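You operate a simulated robot arm through the tools that you are given. There is no shell and no other tool.

The job below is to be done with a simulated robot arm. You get a single attempt, and the scene is never put back.

## Task
Shut both nozzles, then set red to FOG and blue to JET.
Fine: they stay in their holder.

Only the result counts: the job must be done as asked and must still hold three seconds after the hand-in. Knocking over, shifting, dropping, spilling or breaking anything else fails it.

## Robot
A 7-joint arm with a two-finger parallel gripper, fixed in place. Base frame: the origin is on the floor under the middle of its stand, x ahead of it, y to its left, z up. Lengths are in cm, angles in rad, forces in N, time in s.
With the tool pointing down near the work surface it reaches from about 52 to 96 cm from the base axis. Its first joint turns from -2.897 to 2.897 rad. Payload 3.91 kg.
The tool frame sits at the grasp point between the pads (the TCP): z along the fingers, y along the line on which they close. The tips reach 3 cm beyond it. Largest opening 11 cm; finger width 2, thickness 1; the body of the gripper, 4.8 by 11.2 cm, starts 5.5 cm behind the TCP.
Orientation is that of the tool frame in the base frame, as a unit quaternion [x, y, z, w]. With the fingers straight down and closing along the base's y, the tool's x points along the base's -x, its y along +y and its z along -z.

## Interface
- The arm moves only by the tool move_arm. Its arguments are lists of equal length, an entry for each row: "dr": the turn, a rotation vector about the base's x, y, z in rad, a list of three; "slide": the shift along the base's x, y, z in cm, a list of three; "claw": the finger opening in cm, from 0 to 11. In form: {"dr": [[wx, wy, wz], ...], "slide": [[x, y, z], ...], "claw": [claw, ...]}. A call has 1 to 20 rows; each row shifts and turns the commanded pose from where the row before left it. A row lasts 0.2 s, in which the tool goes at most 5 cm and 0.15 rad; a call with a longer step from one row to the next is refused whole, and so is a gripper value outside its range. Where a pose cannot be reached the arm comes as near as it can. A force on the tool above 40 N (or 10 N above the force at the start of the call, whichever is more), or a blocked arm, ends the call early, and 0.2 s more pass. Each finger travels about 7.2 cm/s and halts on what it meets, pressing with about 31 N; the grip force reading is that of the motor and also rises with nothing between the fingers. The clock runs only during rows and for 0.2 s after the last one: add rows that do not move to give the fingers time. The reply holds the time, the measured pose of the TCP, the force on the tool along the base axes, the opening and the grip force, in the units named above and with some noise, with the torque about the TCP (base axes, N m) and any sound that the robot's microphone picked up.
- Cameras (640 x 400 px; columns grow to the right, rows downward): "scene" is fixed at [21.15, -63.64, 151.5]; the picture's right is [0.66, -0.75, 0.00], its down [-0.46, -0.40, -0.79] and it looks along [0.60, 0.52, -0.61] (base axes); focal length 243 px, centre (320, 200). "wrist" rides on the gripper at [7.2, 1.7, -10.3] in the tool frame; the picture's right is [-0.23, 0.97, 0.00], its down [-0.76, -0.18, -0.62] and it looks along [-0.61, -0.14, 0.78] (tool axes); focal length 222 px, centre (320, 200). There is no depth. A picture from a camera that has moved, and an enlarged one, comes with that camera's place and axes in the base frame and with its lens. The place of the scene camera against the robot may be out by one fixed shift of up to 2.5 cm in any direction.
- grab_frame(camera): a new picture of that camera. No time passes.
- lift_body(by): slides the trunk up (or, below 0, down) by that many cm; the arm rides with it, the base frame stays. It gives what a move gives, with no picture.
- inspect(camera, box): a new picture of the part [left, top, right, bottom] of that camera's present view, enlarged. No time passes.
- sign_off(): hands the job in; it is judged then, once.

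Places have to be worked out from the pictures, the camera data and where the tool is seen. Open the gripper and draw the arm clear of the work before you hand the job in, unless the task says otherwise.

The tools are called after ">>>" by a JSON object that holds its "api" and its "payload". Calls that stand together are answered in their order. move_arm: Moves the arm, as the interface text tells. Its arguments: {"type":"object","properties":{"dr":{"type":"array","items":{"type":"array","items":{"type":"number"}}},"slide":{"type":"array","items":{"type":"array","items":{"type":"number"}}},"claw":{"type":"array","items":{"type":"number"}}},"required":["dr","slide","claw"]} The other tools are called the same way: lift_body (by) moves the trunk up or down; grab_frame (camera) takes a picture; inspect (camera, box) takes an enlarged picture of a part of a camera's view; sign_off () hands the job in.

At the start:

```text
time_s: 0.0
position: [47.52, -20.08, 136.03]
tool_rot: [0.0, 1.0, -0.001, -0.001]
ft_force: [-0.3, -0.5, -0.9]
moment: [0.01, -0.02, -0.04]
grip_width: 11.0
finger_force: 0.1
trunk travel left (down, up): [-68.2, 0.0]
```

scene: 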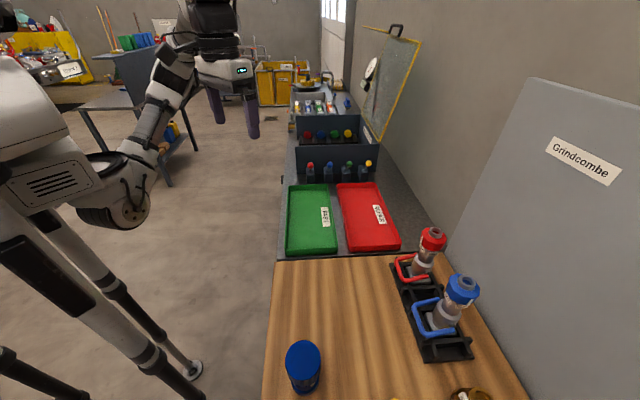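
wrist: 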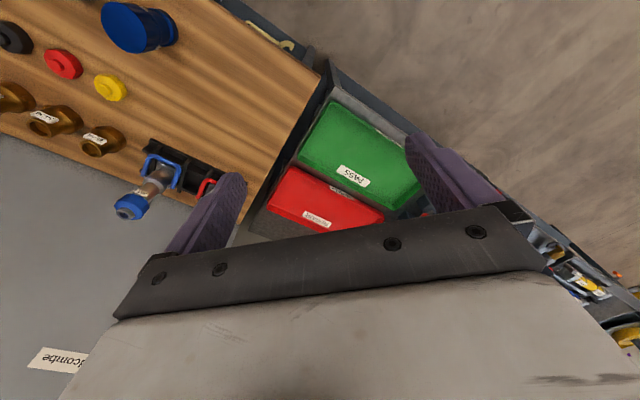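

I'll start by looking closely at the nozzles in their holder from both cameras.

>>> {"api": "inspect", "payload": {"camera": "scene", "box": [370, 210, 500, 370]}}

>>> {"api": "inspect", "payload": {"camera": "wrist", "box": [100, 120, 240, 230]}}

>>> {"api": "inspect", "payload": {"camera": "scene", "box": [385, 215, 460, 290]}}

>>> {"api": "inspect", "payload": {"camera": "scene", "box": [405, 265, 490, 350]}}

```text
2.50 times, centred on (435, 290) of scene
camera zoom: at [21.15, -63.64, 151.5], right [0.66, -0.75, 0.0], down [-0.46, -0.4, -0.79], along [0.6, 0.52, -0.61], focal length 608 px, centre (32, -25)
```

zoom: 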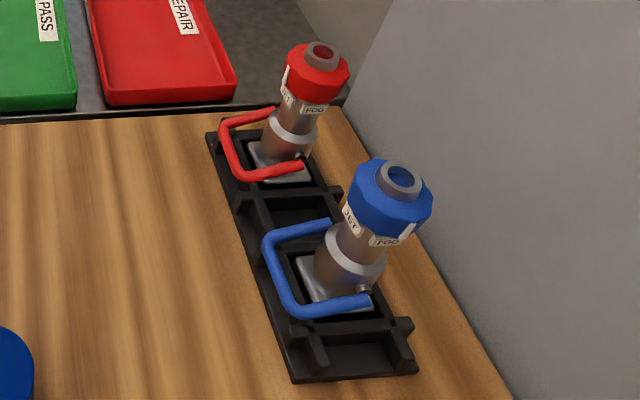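

```text
3.64 times, centred on (170, 175) of wrist
camera zoom: at [40.11, -18.46, 146.4], right [0.23, 0.97, 0.0], down [0.76, -0.18, 0.62], along [0.61, -0.14, -0.78], focal length 808 px, centre (866, 291)
```

zoom: 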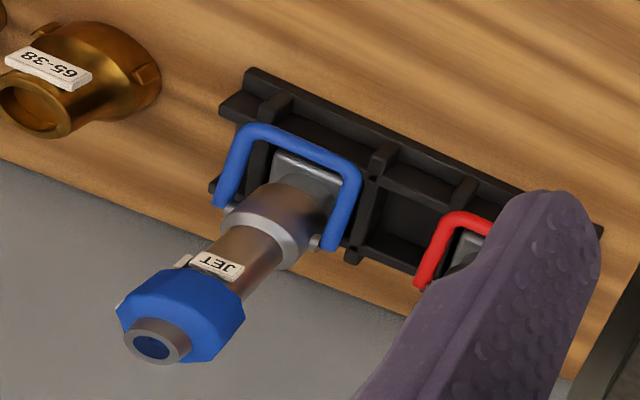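

```text
5.33 times, centred on (422, 252) of scene
camera zoom: at [21.15, -63.64, 151.5], right [0.66, -0.75, 0.0], down [-0.46, -0.4, -0.79], along [0.6, 0.52, -0.61], focal length 1298 px, centre (-227, -80)
```

zoom: 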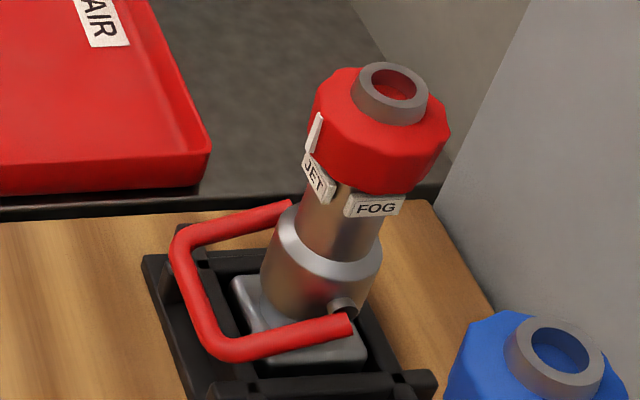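

```text
4.71 times, centred on (448, 308) of scene
camera zoom: at [21.15, -63.64, 151.5], right [0.66, -0.75, 0.0], down [-0.46, -0.4, -0.79], along [0.6, 0.52, -0.61], focal length 1145 px, centre (-280, -306)
```

zoom: 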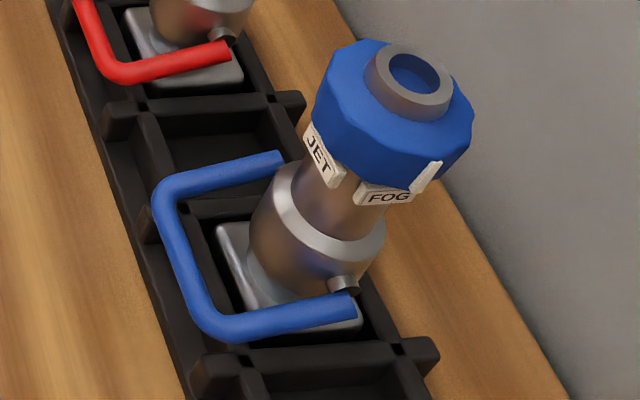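

Both bails currently stick out sideways; red's pointer is at JET and blue's at FOG. I'll check the surroundings for any markings about shut/open positions before planning.

>>> {"api": "inspect", "payload": {"camera": "scene", "box": [280, 60, 400, 200]}}

>>> {"api": "inspect", "payload": {"camera": "scene", "box": [260, 250, 520, 400]}}

>>> {"api": "inspect", "payload": {"camera": "wrist", "box": [0, 0, 240, 220]}}

>>> {"api": "inspect", "payload": {"camera": "scene", "box": [0, 0, 200, 120]}}

```text
2.86 times, centred on (340, 130) of scene
camera zoom: at [21.15, -63.64, 151.5], right [0.66, -0.75, 0.0], down [-0.46, -0.4, -0.79], along [0.6, 0.52, -0.61], focal length 695 px, centre (263, 400)
```

zoom: 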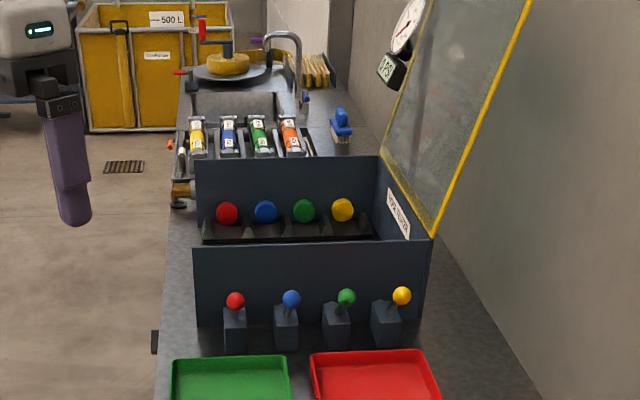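

```text
2.46 times, centred on (390, 325) of scene
camera zoom: at [21.15, -63.64, 151.5], right [0.66, -0.75, 0.0], down [-0.46, -0.4, -0.79], along [0.6, 0.52, -0.61], focal length 599 px, centre (148, -108)
```

zoom: 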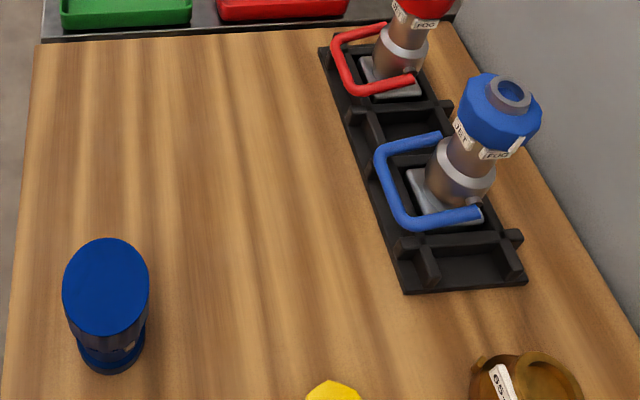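

```text
1.82 times, centred on (120, 110) of wrist
camera zoom: at [40.11, -18.46, 146.4], right [0.23, 0.97, 0.0], down [0.76, -0.18, 0.62], along [0.61, -0.14, -0.78], focal length 404 px, centre (684, 364)
```

zoom: 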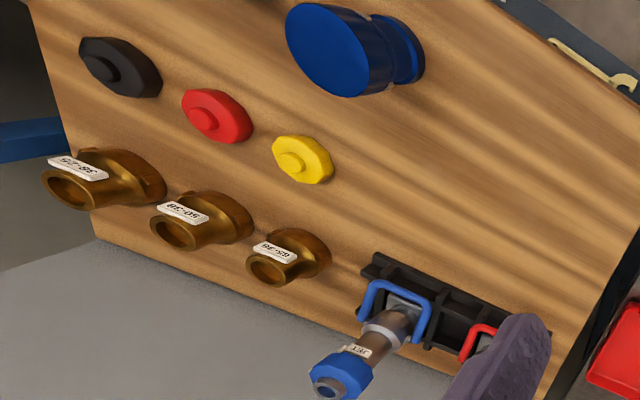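

```text
3.20 times, centred on (100, 60) of scene
camera zoom: at [21.15, -63.64, 151.5], right [0.66, -0.75, 0.0], down [-0.46, -0.4, -0.79], along [0.6, 0.52, -0.61], focal length 779 px, centre (1024, 648)
```

zoom: 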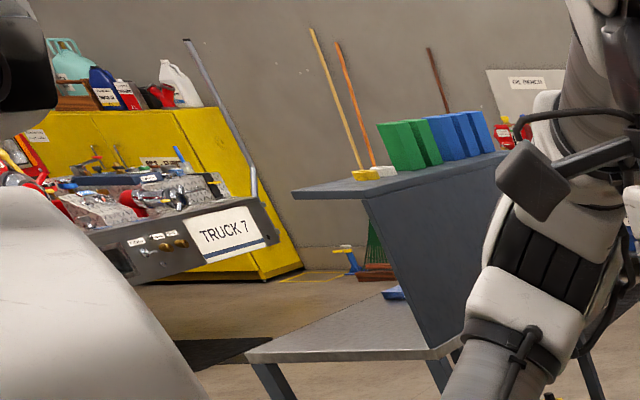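

The nozzles stand at about blue (62,-67) and red (73,-57), tips near z≈110, in a rack running at about 45° to the base axes. I'll swing the wrist camera over for a closer look, staying well above them.

>>> {"api": "move_arm", "payload": {"dr": [[0, 0, -0.114], [0, 0, -0.114], [0, 0, -0.114], [0, 0, -0.114], [0, 0, -0.114], [0, 0, -0.114], [0, 0, -0.114], [0, 0, 0]], "slide": [[0.4, -3.2, -0.8], [0.4, -3.2, -0.8], [0.4, -3.2, -0.8], [0.4, -3.2, -0.8], [0.4, -3.2, -0.8], [0.4, -3.2, -0.8], [0.4, -3.2, -0.8], [0, 0, 0]], "claw": [11, 11, 11, 11, 11, 11, 11, 11]}}

>>> {"api": "grab_frame", "payload": {"camera": "wrist"}}

>>> {"api": "grab_frame", "payload": {"camera": "scene"}}

```text
time_s: 1.8
position: [50.43, -42.56, 130.46]
tool_rot: [0.389, 0.921, -0.001, -0.001]
ft_force: [0.4, 0.8, 0.6]
moment: [0.01, 0.01, 0.0]
grip_width: 11.02
finger_force: 0.1
trunk travel left (down, up): [-68.2, 0.0]
```

```text
taken
camera wrist: at [46.37, -36.28, 140.9], right [0.86, 0.52, 0.0], down [0.41, -0.67, 0.62], along [0.32, -0.54, -0.78], focal length 222 px, centre (320, 200)
```

wrist: 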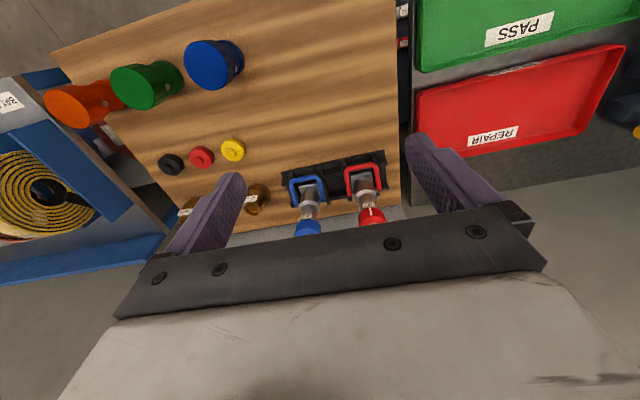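

```text
taken
```

scene: 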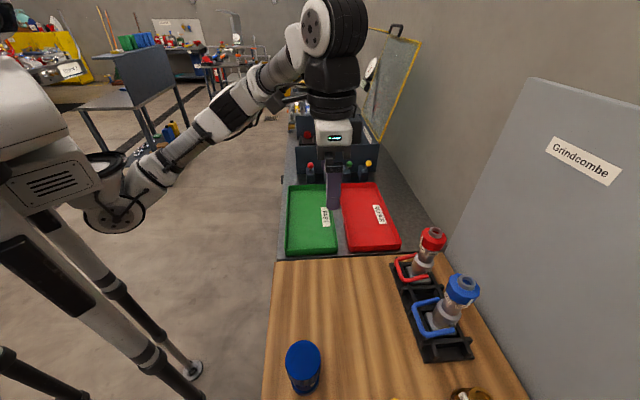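

The view is good; I'll enlarge the nozzles to see bails and rings clearly.

>>> {"api": "inspect", "payload": {"camera": "wrist", "box": [270, 140, 410, 228]}}

>>> {"api": "inspect", "payload": {"camera": "wrist", "box": [335, 155, 405, 228]}}

```text
4.55 times, centred on (340, 184) of wrist
camera zoom: at [46.37, -36.28, 140.9], right [0.86, 0.52, 0.0], down [0.41, -0.67, 0.62], along [0.32, -0.54, -0.78], focal length 1010 px, centre (229, 273)
```

zoom: 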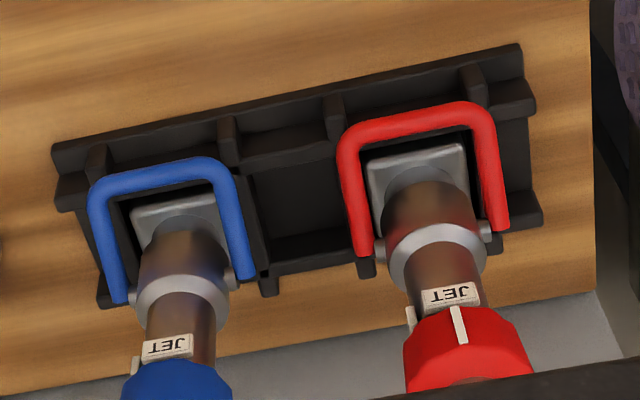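

```text
5.48 times, centred on (370, 192) of wrist
camera zoom: at [46.37, -36.28, 140.9], right [0.86, 0.52, 0.0], down [0.41, -0.67, 0.62], along [0.32, -0.54, -0.78], focal length 1217 px, centre (46, 247)
```

zoom: 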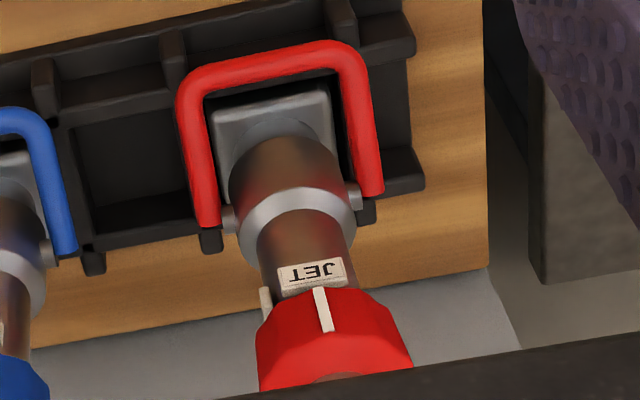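

The bails lie roughly level, reaching out toward the table side from pivots on the lower body, so shutting means swinging them up toward the tip. I'll get a side-on view from the blue end by turning the wrist by +1.56 rad and moving over, still above everything.

>>> {"api": "move_arm", "payload": {"dr": [[0, 0, 0.142], [0, 0, 0.142], [0, 0, 0.142], [0, 0, 0.142], [0, 0, 0.142], [0, 0, 0.142], [0, 0, 0.142], [0, 0, 0.142], [0, 0, 0.142], [0, 0, 0.142], [0, 0, 0.142], [0, 0, 0]], "slide": [[-0.2, -2.36, -0.5], [-0.2, -2.36, -0.5], [-0.2, -2.36, -0.5], [-0.2, -2.36, -0.5], [-0.2, -2.36, -0.5], [-0.2, -2.36, -0.5], [-0.2, -2.36, -0.5], [-0.2, -2.36, -0.5], [-0.2, -2.36, -0.5], [-0.2, -2.36, -0.5], [-0.2, -2.36, -0.5], [0, 0, 0]], "claw": [11, 11, 11, 11, 11, 11, 11, 11, 11, 11, 11, 11]}}

>>> {"api": "grab_frame", "payload": {"camera": "wrist"}}

>>> {"api": "grab_frame", "payload": {"camera": "scene"}}

```text
time_s: 4.4
position: [46.28, -61.92, 124.76]
tool_rot: [-0.351, 0.937, -0.001, 0.0]
ft_force: [-0.6, 0.2, 0.7]
moment: [0.0, -0.02, 0.02]
grip_width: 11.01
finger_force: 0.1
out of reach, approached as far as the arm can: row 8, 9, 11
trunk travel left (down, up): [-68.2, 0.0]
```

```text
taken
camera wrist: at [39.59, -65.45, 135.07], right [-0.47, 0.88, 0.0], down [0.69, 0.37, 0.62], along [0.55, 0.29, -0.78], focal length 222 px, centre (320, 200)
```

wrist: 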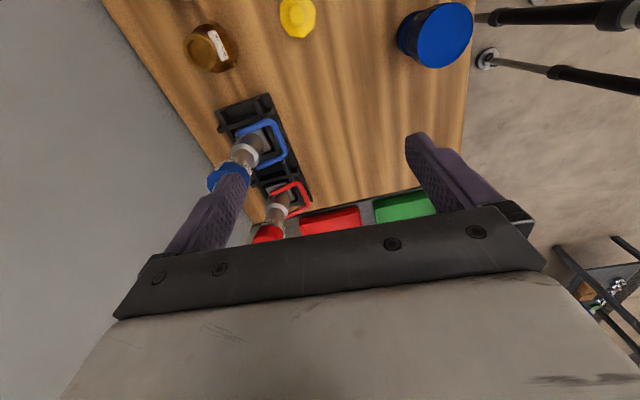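

```text
taken
```

scene: 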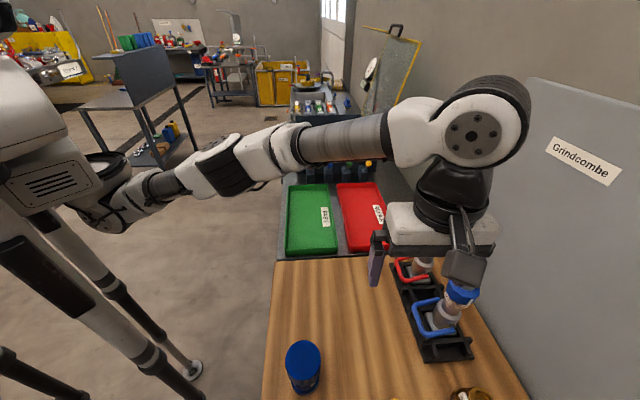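

The arm is near its reach at this height but the view is useful. I'll enlarge the nozzles from here.

>>> {"api": "inspect", "payload": {"camera": "wrist", "box": [195, 85, 325, 245]}}

>>> {"api": "inspect", "payload": {"camera": "wrist", "box": [195, 90, 300, 190]}}

```text
2.50 times, centred on (260, 165) of wrist
camera zoom: at [39.59, -65.45, 135.07], right [-0.47, 0.88, 0.0], down [0.69, 0.37, 0.62], along [0.55, 0.29, -0.78], focal length 555 px, centre (470, 288)
```

zoom: 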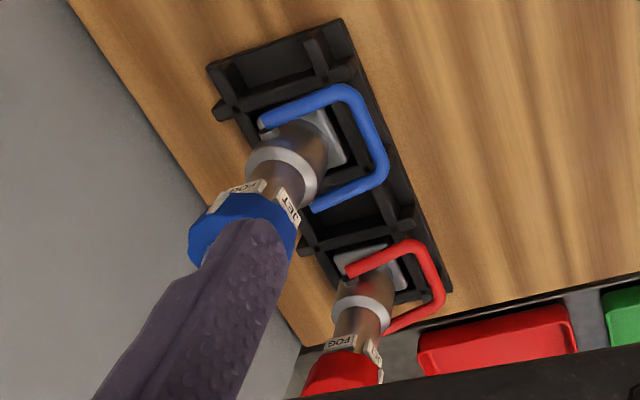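

```text
4.00 times, centred on (248, 140) of wrist
camera zoom: at [39.59, -65.45, 135.07], right [-0.47, 0.88, 0.0], down [0.69, 0.37, 0.62], along [0.55, 0.29, -0.78], focal length 888 px, centre (610, 440)
```

zoom: 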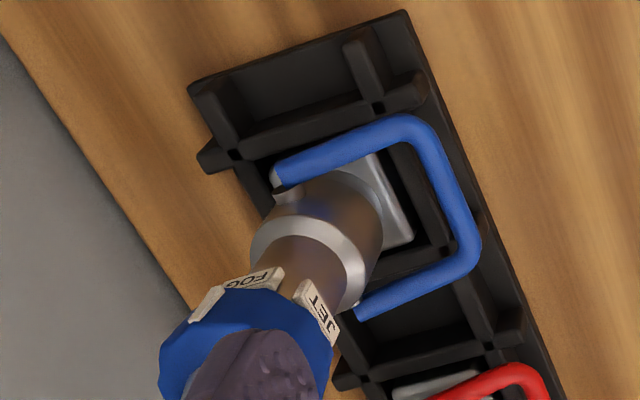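

Triangulating from the wrist views: blue bail crossbar ≈ (58.3,-64.3,94.8), its pivot ≈ (62.2,-68,97.3), red is the same shifted by about (10.1,9.9), and the rack rail top is ≈ 89. The arm stopped short of the commanded pose, so I'll run a still row to see whether it holds here or carries on.

>>> {"api": "move_arm", "payload": {"dr": [[0, 0, 0]], "slide": [[0, 0, 0]], "claw": [11]}}

```text
time_s: 4.8
position: [46.43, -61.89, 124.57]
tool_rot: [-0.351, 0.936, -0.001, 0.0]
ft_force: [-1.0, 0.0, 0.0]
moment: [0.03, 0.01, 0.0]
grip_width: 10.98
finger_force: 0.1
trunk travel left (down, up): [-68.2, 0.0]
```

It holds where it stopped. I'll now close the fingers and tilt the tool 60° so it points outward and down toward the blue bail, ending well short of it at z≈112.

>>> {"api": "move_arm", "payload": {"dr": [[0, 0, 0.059], [-0.0935, -0.0917, 0], [-0.0935, -0.0917, 0], [-0.0935, -0.0917, 0], [-0.0935, -0.0917, 0], [-0.0935, -0.0917, 0], [-0.0935, -0.0917, 0], [-0.0935, -0.0917, 0], [-0.0935, -0.0917, 0], [0, 0, 0]], "slide": [[0, 0, 0], [0.33, 0.93, -1.58], [0.33, 0.93, -1.58], [0.33, 0.93, -1.58], [0.33, 0.93, -1.58], [0.33, 0.93, -1.58], [0.33, 0.93, -1.58], [0.33, 0.93, -1.58], [0.33, 0.93, -1.58], [0, 0, 0]], "claw": [8, 4, 0, 0, 0, 0, 0, 0, 0, 0]}}

>>> {"api": "grab_frame", "payload": {"camera": "wrist"}}

>>> {"api": "grab_frame", "payload": {"camera": "scene"}}

```text
time_s: 7.0
position: [49.09, -54.38, 112.02]
tool_rot: [-0.346, 0.793, -0.469, 0.177]
ft_force: [-0.7, -0.1, 0.1]
moment: [0.02, 0.0, 0.01]
grip_width: 0.0
finger_force: 31.2
trunk travel left (down, up): [-68.2, 0.0]
```

```text
taken
camera wrist: at [36.99, -52.7, 116.06], right [-0.21, 0.47, -0.85], down [0.22, 0.88, 0.43], along [0.95, -0.1, -0.29], focal length 222 px, centre (320, 200)
```

wrist: 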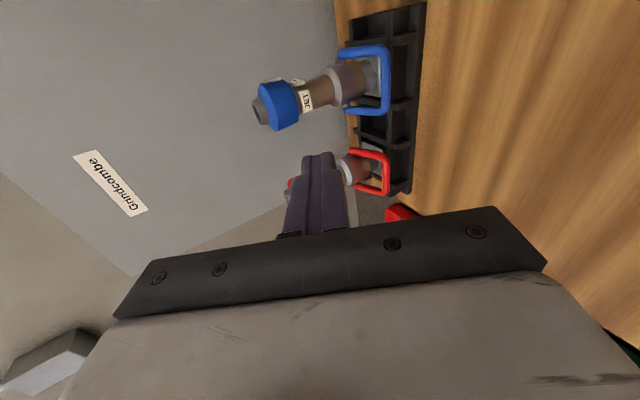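

```text
taken
```

scene: 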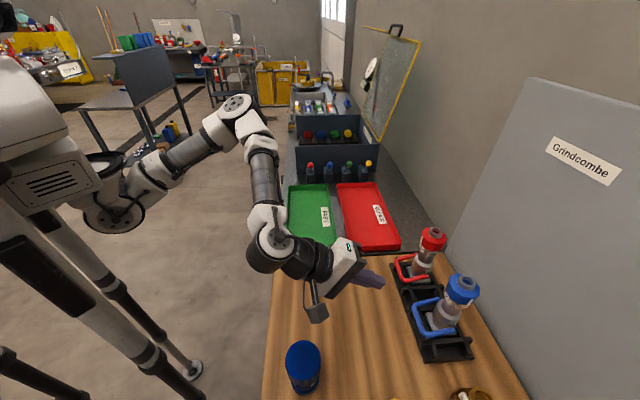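

Excellent side view: now I can measure the blue bail angle directly. Enlarging.

>>> {"api": "inspect", "payload": {"camera": "wrist", "box": [240, 0, 440, 205]}}

>>> {"api": "inspect", "payload": {"camera": "wrist", "box": [245, 35, 405, 140]}}

```text
1.95 times, centred on (340, 102) of wrist
camera zoom: at [36.99, -52.7, 116.06], right [-0.21, 0.47, -0.85], down [0.22, 0.88, 0.43], along [0.95, -0.1, -0.29], focal length 433 px, centre (281, 390)
```

zoom: 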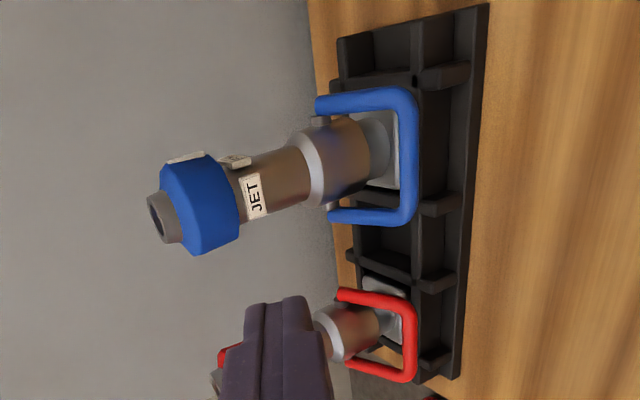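

```text
3.81 times, centred on (325, 88) of wrist
camera zoom: at [36.99, -52.7, 116.06], right [-0.21, 0.47, -0.85], down [0.22, 0.88, 0.43], along [0.95, -0.1, -0.29], focal length 846 px, centre (301, 629)
```

zoom: 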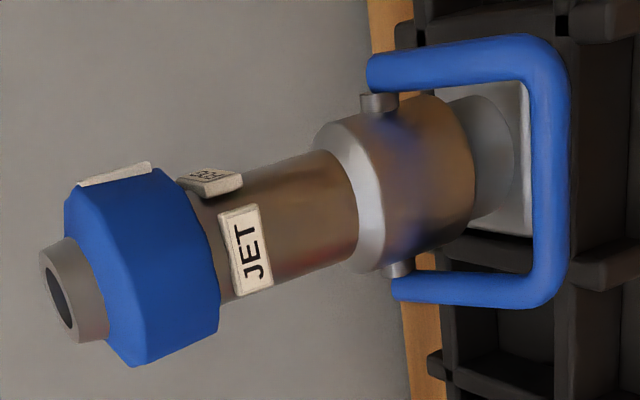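

The side view confirms: blue pivot ≈ (62.1,-68.1,97.1), crossbar ≈ (58.1,-64.6,94.8), i.e. the bail droops ~23° (pulled back = open), tip at z≈110. I'll lower the closed fingers to just outside and level with the crossbar.

>>> {"api": "move_arm", "payload": {"dr": [[0, 0, 0], [0, 0, 0], [0, 0, 0], [0, 0, 0], [0, 0, 0], [0, 0, 0]], "slide": [[0.8, -1.02, -3.14], [0.8, -1.02, -3.14], [0.8, -1.02, -3.14], [0.8, -1.02, -3.14], [0.8, -1.02, -3.14], [0, 0, 0]], "claw": [0, 0, 0, 0, 0, 0]}}

>>> {"api": "grab_frame", "payload": {"camera": "wrist"}}

>>> {"api": "grab_frame", "payload": {"camera": "scene"}}

```text
time_s: 8.4
position: [53.04, -59.45, 96.21]
tool_rot: [-0.346, 0.793, -0.469, 0.178]
ft_force: [0.1, -0.3, 0.5]
moment: [0.0, 0.03, 0.0]
grip_width: 0.0
finger_force: 31.9
trunk travel left (down, up): [-68.2, 0.0]
```

```text
taken
camera wrist: at [40.93, -57.76, 100.3], right [-0.21, 0.48, -0.85], down [0.22, 0.87, 0.43], along [0.95, -0.1, -0.29], focal length 222 px, centre (320, 200)
```

wrist: 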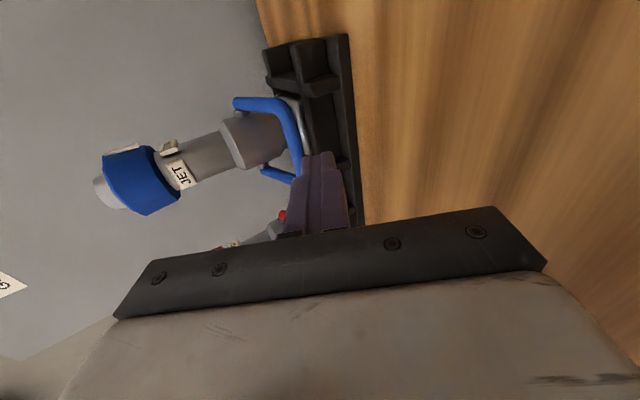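

```text
taken
```

scene: 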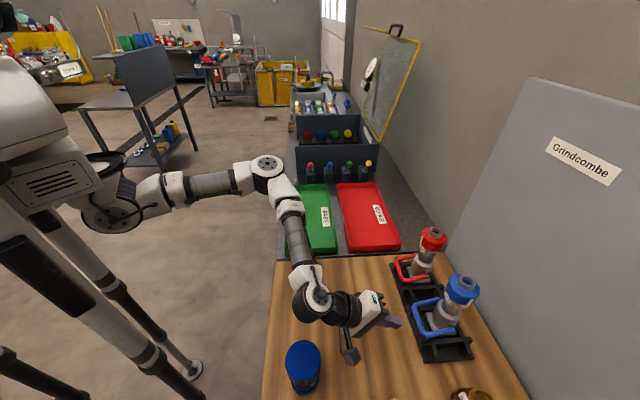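

The fingers are just outside the bar. I'll enlarge both views to check that the fingers will pass beneath the crossbar.

>>> {"api": "inspect", "payload": {"camera": "wrist", "box": [220, 80, 370, 240]}}

>>> {"api": "inspect", "payload": {"camera": "scene", "box": [300, 250, 490, 380]}}

```text
2.50 times, centred on (295, 160) of wrist
camera zoom: at [40.93, -57.76, 100.3], right [-0.21, 0.48, -0.85], down [0.22, 0.87, 0.43], along [0.95, -0.1, -0.29], focal length 555 px, centre (382, 300)
```

zoom: 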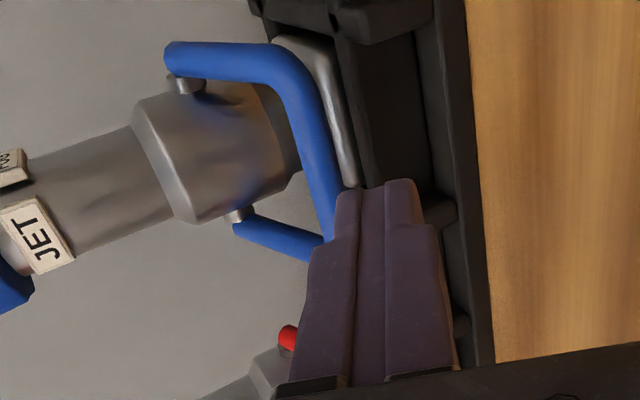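

```text
3.08 times, centred on (395, 315) of scene
camera zoom: at [21.15, -63.64, 151.5], right [0.66, -0.75, 0.0], down [-0.46, -0.4, -0.79], along [0.6, 0.52, -0.61], focal length 749 px, centre (89, -154)
```

zoom: 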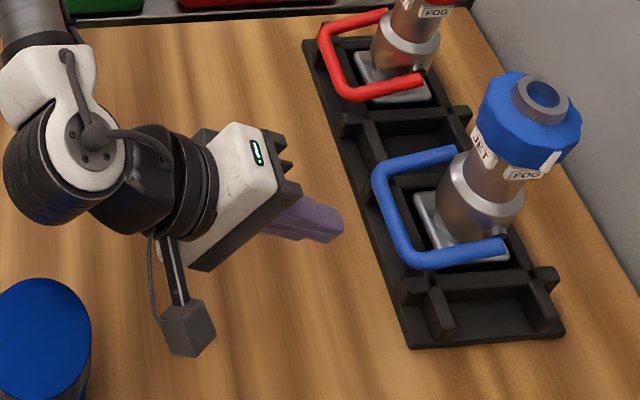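

The fingers line up with the middle of the crossbar. I'll advance 5 cm along the tool so the fingertips slide under the bar with a small gap.

>>> {"api": "move_arm", "payload": {"dr": [[0, 0, 0], [0, 0, 0], [0, 0, 0], [0, 0, 0]], "slide": [[1.01, -1.03, -0.83], [1.01, -1.03, -0.83], [1.01, -1.03, -0.83], [0, 0, 0]], "claw": [0, 0, 0, 0]}}

>>> {"api": "inspect", "payload": {"camera": "scene", "box": [340, 260, 490, 370]}}

>>> {"api": "inspect", "payload": {"camera": "wrist", "box": [180, 80, 380, 240]}}

```text
time_s: 9.4
position: [56.17, -62.49, 93.76]
tool_rot: [-0.346, 0.792, -0.47, 0.178]
ft_force: [0.1, -0.3, -0.2]
moment: [0.03, -0.02, 0.01]
grip_width: 0.01
finger_force: 30.6
trunk travel left (down, up): [-68.2, 0.0]
```

```text
3.64 times, centred on (415, 315) of scene
camera zoom: at [21.15, -63.64, 151.5], right [0.66, -0.75, 0.0], down [-0.46, -0.4, -0.79], along [0.6, 0.52, -0.61], focal length 885 px, centre (-26, -218)
```

zoom: 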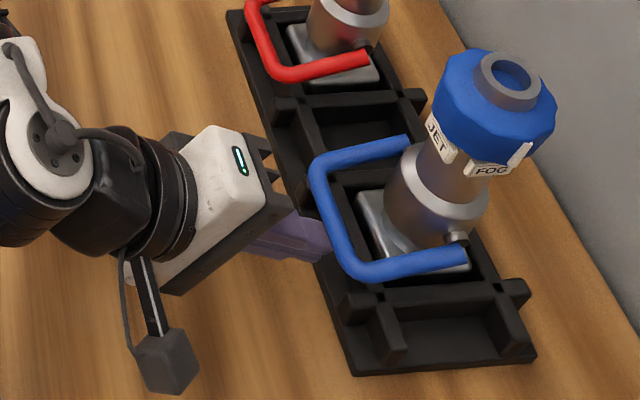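

```text
2.50 times, centred on (280, 160) of wrist
camera zoom: at [44.09, -60.84, 97.83], right [-0.21, 0.47, -0.85], down [0.22, 0.87, 0.43], along [0.95, -0.1, -0.29], focal length 555 px, centre (420, 300)
```

zoom: 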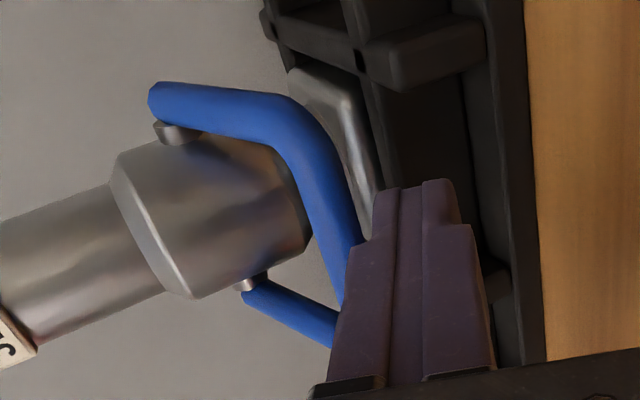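

The fingers sit under the bar and nothing touches yet. Now I'll raise the bar the first ~20° along its arc about the pivot, in small rows, watching the force.

>>> {"api": "move_arm", "payload": {"dr": [[0, 0, 0], [0, 0, 0], [0.015, 0.0147, 0], [0.015, 0.0147, 0], [0.015, 0.0147, 0], [0.015, 0.0147, 0], [0, 0, 0]], "slide": [[0.137, -0.139, 0.3], [0.137, -0.139, 0.3], [-0.116, 0.118, 0.532], [-0.116, 0.118, 0.532], [-0.056, 0.057, 0.551], [-0.056, 0.057, 0.551], [0, 0, 0]], "claw": [0, 0, 0, 0, 0, 0, 0]}}

>>> {"api": "inspect", "payload": {"camera": "scene", "box": [340, 260, 490, 370]}}

>>> {"api": "inspect", "payload": {"camera": "wrist", "box": [180, 80, 380, 240]}}

```text
time_s: 11.0
position: [56.05, -62.46, 96.66]
tool_rot: [-0.355, 0.811, -0.434, 0.165]
ft_force: [-2.0, 0.7, -1.5]
moment: [0.03, -0.01, -0.02]
grip_width: 0.03
finger_force: 31.3
trunk travel left (down, up): [-68.2, 0.0]
```

```text
3.64 times, centred on (415, 315) of scene
camera zoom: at [21.15, -63.64, 151.5], right [0.66, -0.75, 0.0], down [-0.46, -0.4, -0.79], along [0.6, 0.52, -0.61], focal length 885 px, centre (-26, -218)
```

zoom: 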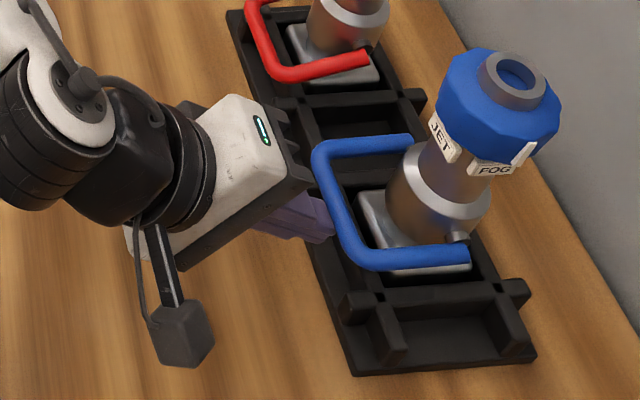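

```text
2.50 times, centred on (280, 160) of wrist
camera zoom: at [44.25, -60.99, 101.45], right [-0.26, 0.53, -0.81], down [0.25, 0.85, 0.47], along [0.93, -0.08, -0.35], focal length 555 px, centre (420, 300)
```

zoom: 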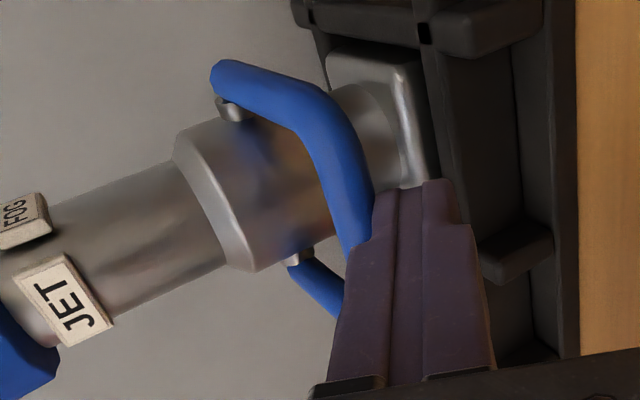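

The bail is rising with only ~2 N of force; the nozzle shifted only a hair in its socket. Continuing the arc for the next ~30°.

>>> {"api": "move_arm", "payload": {"dr": [[0.015, 0.0147, 0], [0.015, 0.0147, 0], [0.015, 0.0147, 0], [0.015, 0.0147, 0], [0.015, 0.0147, 0], [0.015, 0.0147, 0], [0, 0, 0]], "slide": [[0.007, -0.007, 0.557], [0.007, -0.007, 0.557], [0.07, -0.071, 0.547], [0.07, -0.071, 0.547], [0.13, -0.132, 0.522], [0.13, -0.132, 0.522], [0, 0, 0]], "claw": [0, 0, 0, 0, 0, 0, 0]}}

>>> {"api": "inspect", "payload": {"camera": "scene", "box": [340, 260, 490, 370]}}

>>> {"api": "inspect", "payload": {"camera": "wrist", "box": [180, 80, 380, 240]}}

```text
time_s: 12.6
position: [56.54, -62.96, 99.77]
tool_rot: [-0.366, 0.837, -0.381, 0.145]
ft_force: [-0.5, 1.2, -0.3]
moment: [-0.04, 0.02, 0.01]
grip_width: 0.0
finger_force: 30.9
trunk travel left (down, up): [-68.2, 0.0]
```

```text
3.64 times, centred on (415, 315) of scene
camera zoom: at [21.15, -63.64, 151.5], right [0.66, -0.75, 0.0], down [-0.46, -0.4, -0.79], along [0.6, 0.52, -0.61], focal length 885 px, centre (-26, -218)
```

zoom: 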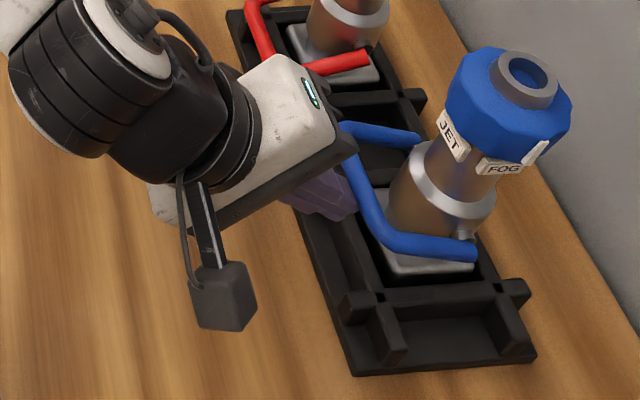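

```text
2.50 times, centred on (280, 160) of wrist
camera zoom: at [45.15, -61.99, 105.78], right [-0.33, 0.59, -0.73], down [0.29, 0.8, 0.52], along [0.9, -0.04, -0.44], focal length 555 px, centre (420, 300)
```

zoom: 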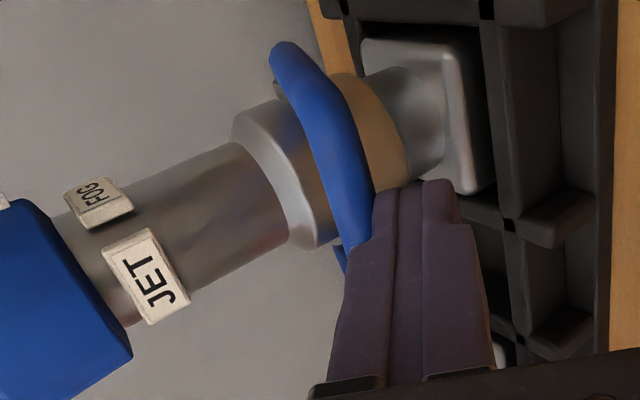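

The bail has come up but the nozzle seems to lean slightly away in its socket. I'll look closer at its base and tip before going on.

>>> {"api": "inspect", "payload": {"camera": "scene", "box": [420, 265, 490, 340]}}

>>> {"api": "grab_frame", "payload": {"camera": "wrist"}}

```text
5.33 times, centred on (455, 302) of scene
camera zoom: at [21.15, -63.64, 151.5], right [0.66, -0.75, 0.0], down [-0.46, -0.4, -0.79], along [0.6, 0.52, -0.61], focal length 1298 px, centre (-400, -347)
```

zoom: 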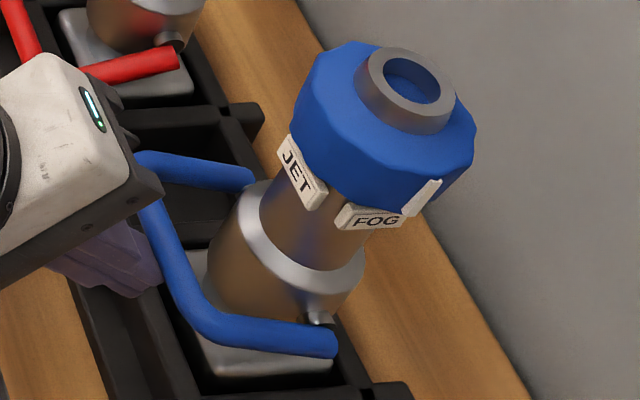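

```text
taken
camera wrist: at [45.15, -61.99, 105.78], right [-0.33, 0.59, -0.73], down [0.29, 0.8, 0.52], along [0.9, -0.04, -0.44], focal length 222 px, centre (320, 200)
```

wrist: 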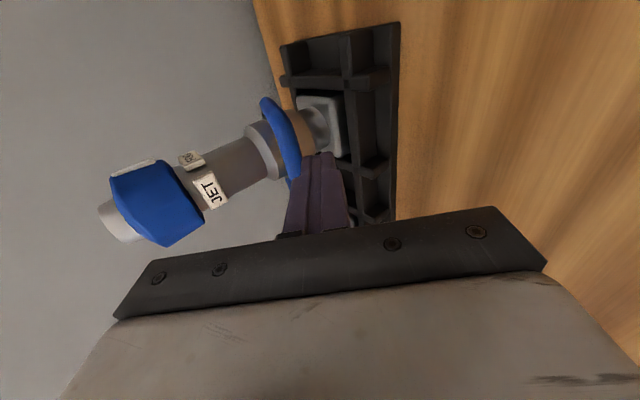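

The nozzle leans only ~3° (tip ~1 cm toward the wall), still seated in its socket, with negligible force. I'll continue the arc another ~20° and watch.

>>> {"api": "move_arm", "payload": {"dr": [[0.015, 0.0147, 0], [0.015, 0.0147, 0], [0.015, 0.0147, 0], [0.015, 0.0147, 0], [0, 0, 0]], "slide": [[0.189, -0.193, 0.483], [0.189, -0.193, 0.483], [0.238, -0.243, 0.43], [0.238, -0.243, 0.43], [0, 0, 0]], "claw": [0, 0, 0, 0, 0]}}

>>> {"api": "inspect", "payload": {"camera": "scene", "box": [340, 260, 490, 370]}}

>>> {"api": "inspect", "payload": {"camera": "wrist", "box": [80, 60, 400, 240]}}

```text
time_s: 13.8
position: [57.42, -63.69, 101.58]
tool_rot: [-0.372, 0.852, -0.345, 0.13]
ft_force: [0.8, 0.5, -2.1]
moment: [0.07, 0.0, -0.01]
grip_width: 0.01
finger_force: 31.3
trunk travel left (down, up): [-68.2, 0.0]
```

```text
3.64 times, centred on (415, 315) of scene
camera zoom: at [21.15, -63.64, 151.5], right [0.66, -0.75, 0.0], down [-0.46, -0.4, -0.79], along [0.6, 0.52, -0.61], focal length 885 px, centre (-26, -218)
```

zoom: 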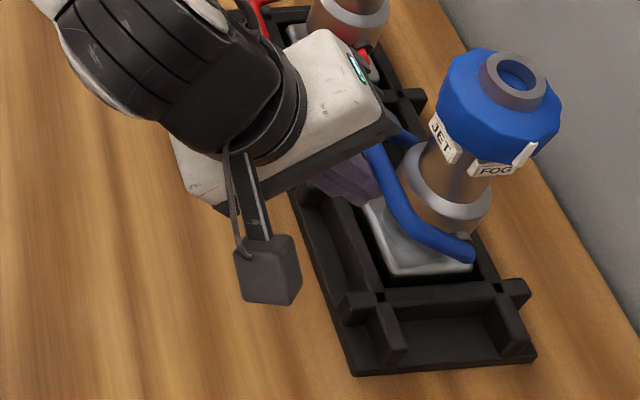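

```text
2.00 times, centred on (240, 150) of wrist
camera zoom: at [46.38, -63.18, 108.25], right [-0.37, 0.64, -0.67], down [0.32, 0.77, 0.55], along [0.87, -0.01, -0.49], focal length 444 px, centre (480, 300)
```

zoom: 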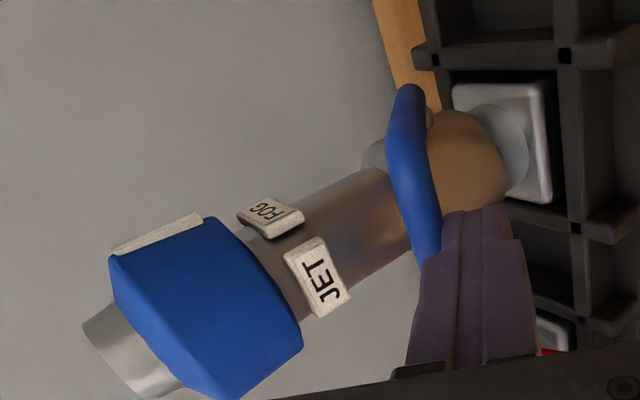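

The nozzle has settled back upright and the bail is now ~45° up. Continuing the next ~20° in small rows; the reading should rise when the bail meets its shut stop.

>>> {"api": "move_arm", "payload": {"dr": [[0.015, 0.0147, 0], [0.015, 0.0147, 0], [0, 0, 0]], "slide": [[0.282, -0.287, 0.366], [0.282, -0.287, 0.366], [0, 0, 0]], "claw": [0, 0, 0]}}

>>> {"api": "inspect", "payload": {"camera": "scene", "box": [340, 260, 490, 370]}}

>>> {"api": "inspect", "payload": {"camera": "wrist", "box": [80, 60, 400, 240]}}

```text
time_s: 14.6
position: [58.03, -64.2, 102.36]
tool_rot: [-0.376, 0.858, -0.326, 0.125]
ft_force: [-0.8, 1.0, -0.1]
moment: [0.03, 0.02, -0.01]
grip_width: 0.0
finger_force: 30.9
trunk travel left (down, up): [-68.2, 0.0]
```

```text
3.64 times, centred on (415, 315) of scene
camera zoom: at [21.15, -63.64, 151.5], right [0.66, -0.75, 0.0], down [-0.46, -0.4, -0.79], along [0.6, 0.52, -0.61], focal length 885 px, centre (-26, -218)
```

zoom: 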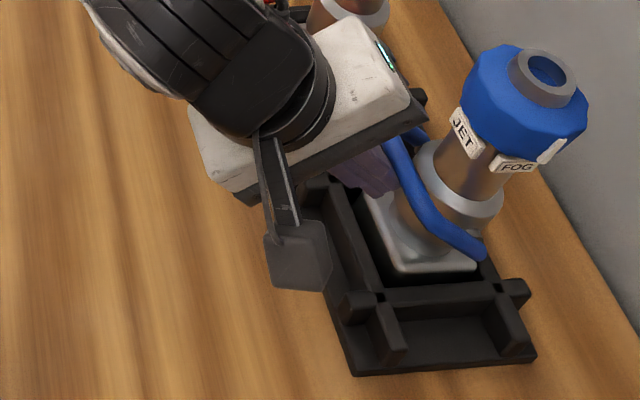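

```text
2.00 times, centred on (240, 150) of wrist
camera zoom: at [47.21, -63.97, 109.42], right [-0.39, 0.66, -0.64], down [0.34, 0.75, 0.56], along [0.86, 0.0, -0.52], focal length 444 px, centre (480, 300)
```

zoom: 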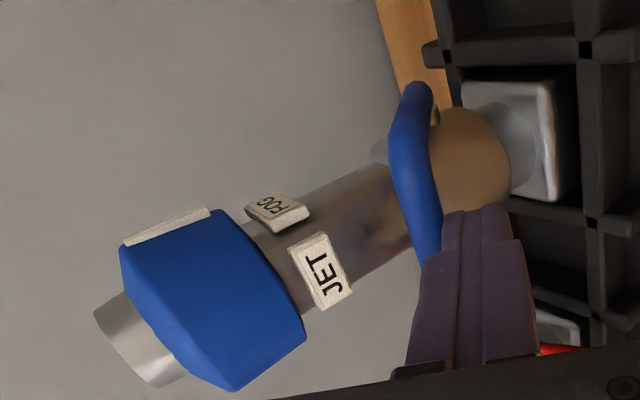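

The tip moved ~1.5 cm toward the wall this time while the bail hardly turned relative to the body, so the stop may be near. I'll push one small increment more and compare the lean.

>>> {"api": "move_arm", "payload": {"dr": [[0.015, 0.0147, 0], [0, 0, 0]], "slide": [[0.318, -0.324, 0.29], [0, 0, 0]], "claw": [0, 0]}}

>>> {"api": "inspect", "payload": {"camera": "scene", "box": [340, 260, 490, 370]}}

>>> {"api": "inspect", "payload": {"camera": "wrist", "box": [80, 60, 400, 240]}}

```text
time_s: 15.2
position: [58.29, -64.76, 102.75]
tool_rot: [-0.376, 0.862, -0.318, 0.121]
ft_force: [0.4, 0.8, 0.0]
moment: [-0.01, 0.03, 0.0]
grip_width: 0.0
finger_force: 31.2
trunk travel left (down, up): [-68.2, 0.0]
```

```text
3.64 times, centred on (415, 315) of scene
camera zoom: at [21.15, -63.64, 151.5], right [0.66, -0.75, 0.0], down [-0.46, -0.4, -0.79], along [0.6, 0.52, -0.61], focal length 885 px, centre (-26, -218)
```

zoom: 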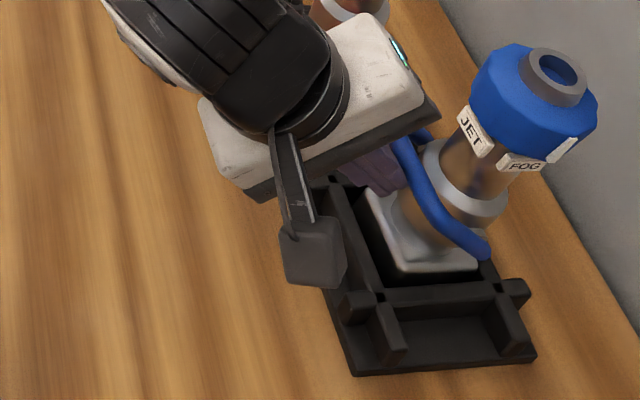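

```text
2.00 times, centred on (240, 150) of wrist
camera zoom: at [47.59, -64.42, 109.8], right [-0.4, 0.67, -0.63], down [0.35, 0.75, 0.57], along [0.85, 0.01, -0.53], focal length 444 px, centre (480, 300)
```

zoom: 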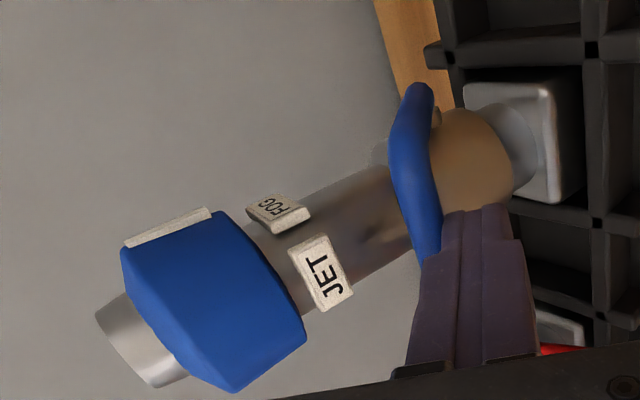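

Now the whole nozzle is leaning rather than the bail turning (tip another ~0.7 cm), so I'll stop pushing. I'll back off along the same path so the nozzle settles upright, then look at where the bail stays.

>>> {"api": "move_arm", "payload": {"dr": [[-0.015, -0.0147, 0], [-0.015, -0.0147, 0], [-0.015, -0.0147, 0], [0, 0, 0], [0, 0, 0], [0, 0, 0], [0, 0, 0], [0, 0, 0], [0, 0, 0], [0, 0, 0]], "slide": [[-0.318, 0.324, -0.29], [-0.282, 0.287, -0.366], [-0.282, 0.287, -0.366], [-0.3, 0.3, -0.3], [-0.5, 0.5, 0.3], [-0.9, 0.9, 1.0], [-1.0, 1.0, 1.4], [-1.0, 1.0, 1.4], [-1.0, 1.0, 1.4], [0, 0, 0]], "claw": [0, 0, 0, 0, 0, 0, 0, 0, 0, 0]}}

>>> {"api": "inspect", "payload": {"camera": "scene", "box": [340, 260, 490, 370]}}

>>> {"api": "grab_frame", "payload": {"camera": "wrist"}}

```text
time_s: 17.4
position: [52.53, -59.08, 106.81]
tool_rot: [-0.372, 0.851, -0.345, 0.132]
ft_force: [0.0, 0.5, -0.6]
moment: [0.01, -0.02, -0.01]
grip_width: 0.0
finger_force: 30.9
trunk travel left (down, up): [-68.2, 0.0]
```

```text
3.64 times, centred on (415, 315) of scene
camera zoom: at [21.15, -63.64, 151.5], right [0.66, -0.75, 0.0], down [-0.46, -0.4, -0.79], along [0.6, 0.52, -0.61], focal length 885 px, centre (-26, -218)
```

zoom: 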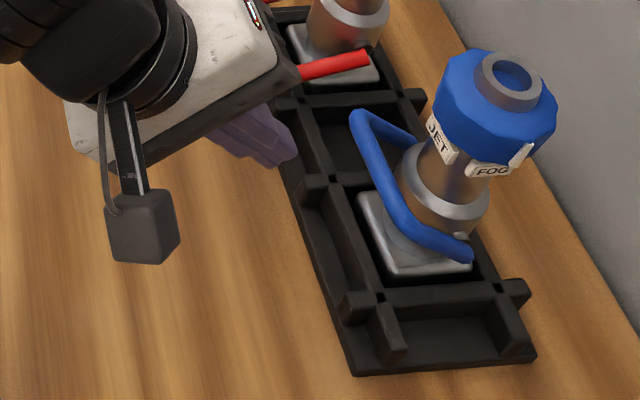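

```text
taken
camera wrist: at [41.65, -58.48, 113.52], right [-0.37, 0.64, -0.67], down [0.32, 0.77, 0.55], along [0.87, -0.01, -0.49], focal length 222 px, centre (320, 200)
```

wrist: 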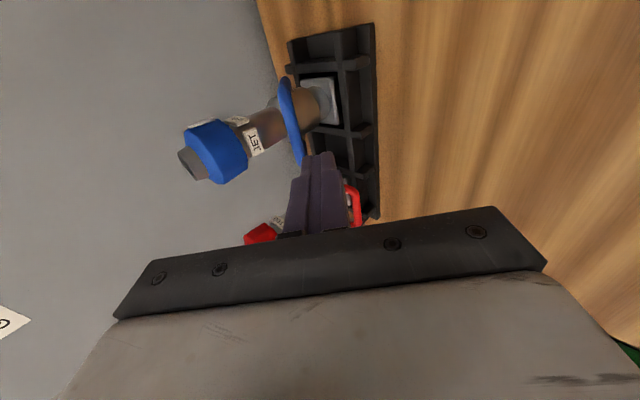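

The nozzle came back fully upright and the bail stays at about +45°; the nozzle moved rigidly with the bail only past that angle, which indicates the forward (shut) stop. Now the red one with the same path shifted by (10.1, 9.85): first raise, re-tilt to 60°, move across and come down outside its crossbar.

>>> {"api": "move_arm", "payload": {"dr": [[-0.1046, -0.1026, 0], [-0.1046, -0.1026, 0], [0, 0, 0], [0, 0, 0], [0, 0, 0], [0, 0, 0], [0, 0, 0]], "slide": [[-0.5, 1.0, 2.5], [-0.5, 1.0, 2.5], [1.9, 3.2, 0.05], [1.9, 3.2, 0.05], [1.9, 3.2, 0.05], [1.97, 3.0, 0.05], [0, 0, 0]], "claw": [0, 0, 0, 0, 0, 0, 0]}}

>>> {"api": "grab_frame", "payload": {"camera": "wrist"}}

>>> {"api": "grab_frame", "payload": {"camera": "scene"}}

```text
time_s: 19.0
position: [59.44, -44.2, 111.93]
tool_rot: [-0.346, 0.793, -0.469, 0.178]
ft_force: [-0.4, 0.0, 1.0]
moment: [-0.01, -0.01, 0.01]
grip_width: 0.0
finger_force: 30.5
trunk travel left (down, up): [-68.2, 0.0]
```

```text
taken
camera wrist: at [47.35, -42.58, 116.02], right [-0.21, 0.48, -0.85], down [0.22, 0.87, 0.43], along [0.95, -0.1, -0.29], focal length 222 px, centre (320, 200)
```

wrist: 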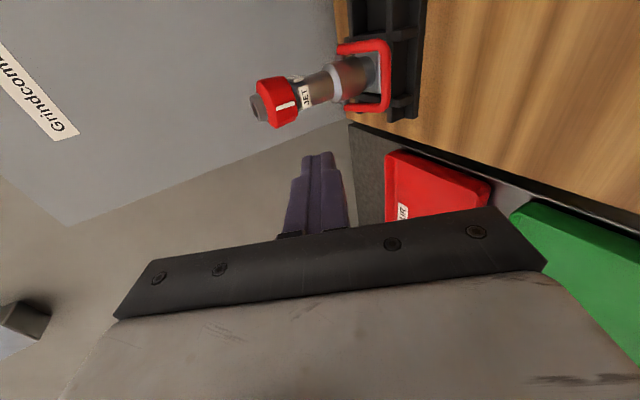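

```text
taken
```

scene: 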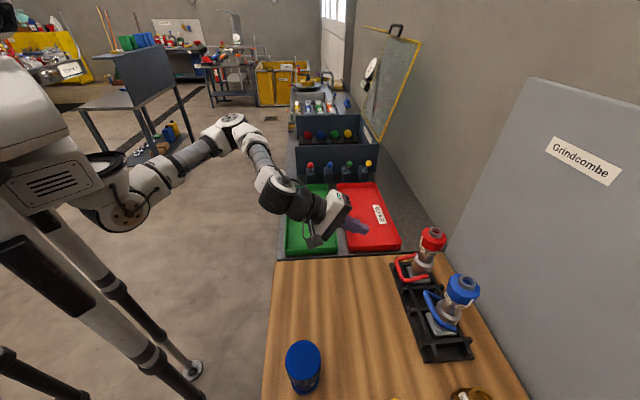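

The red view from the equivalent camera spot looks nearly identical to the blue one. I'll enlarge to measure the red bar precisely.

>>> {"api": "inspect", "payload": {"camera": "wrist", "box": [245, 35, 405, 140]}}

>>> {"api": "inspect", "payload": {"camera": "scene", "box": [385, 215, 485, 345]}}

```text
3.81 times, centred on (325, 88) of wrist
camera zoom: at [47.35, -42.58, 116.02], right [-0.21, 0.48, -0.85], down [0.22, 0.87, 0.43], along [0.95, -0.1, -0.29], focal length 846 px, centre (301, 629)
```

zoom: 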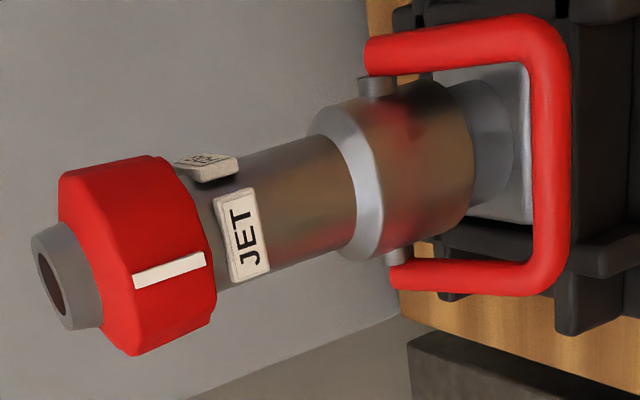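

```text
3.08 times, centred on (435, 280) of scene
camera zoom: at [21.15, -63.64, 151.5], right [0.66, -0.75, 0.0], down [-0.46, -0.4, -0.79], along [0.6, 0.52, -0.61], focal length 749 px, centre (-34, -46)
```

zoom: 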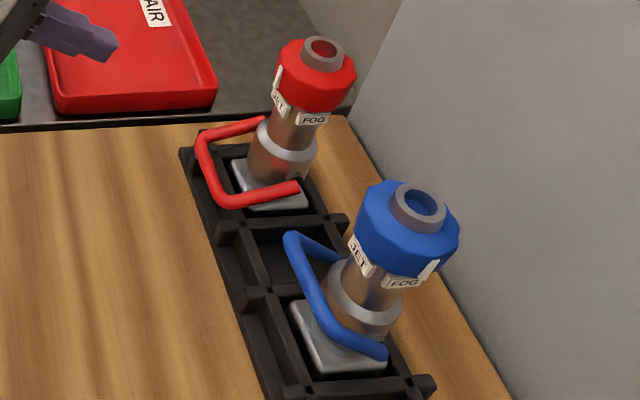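

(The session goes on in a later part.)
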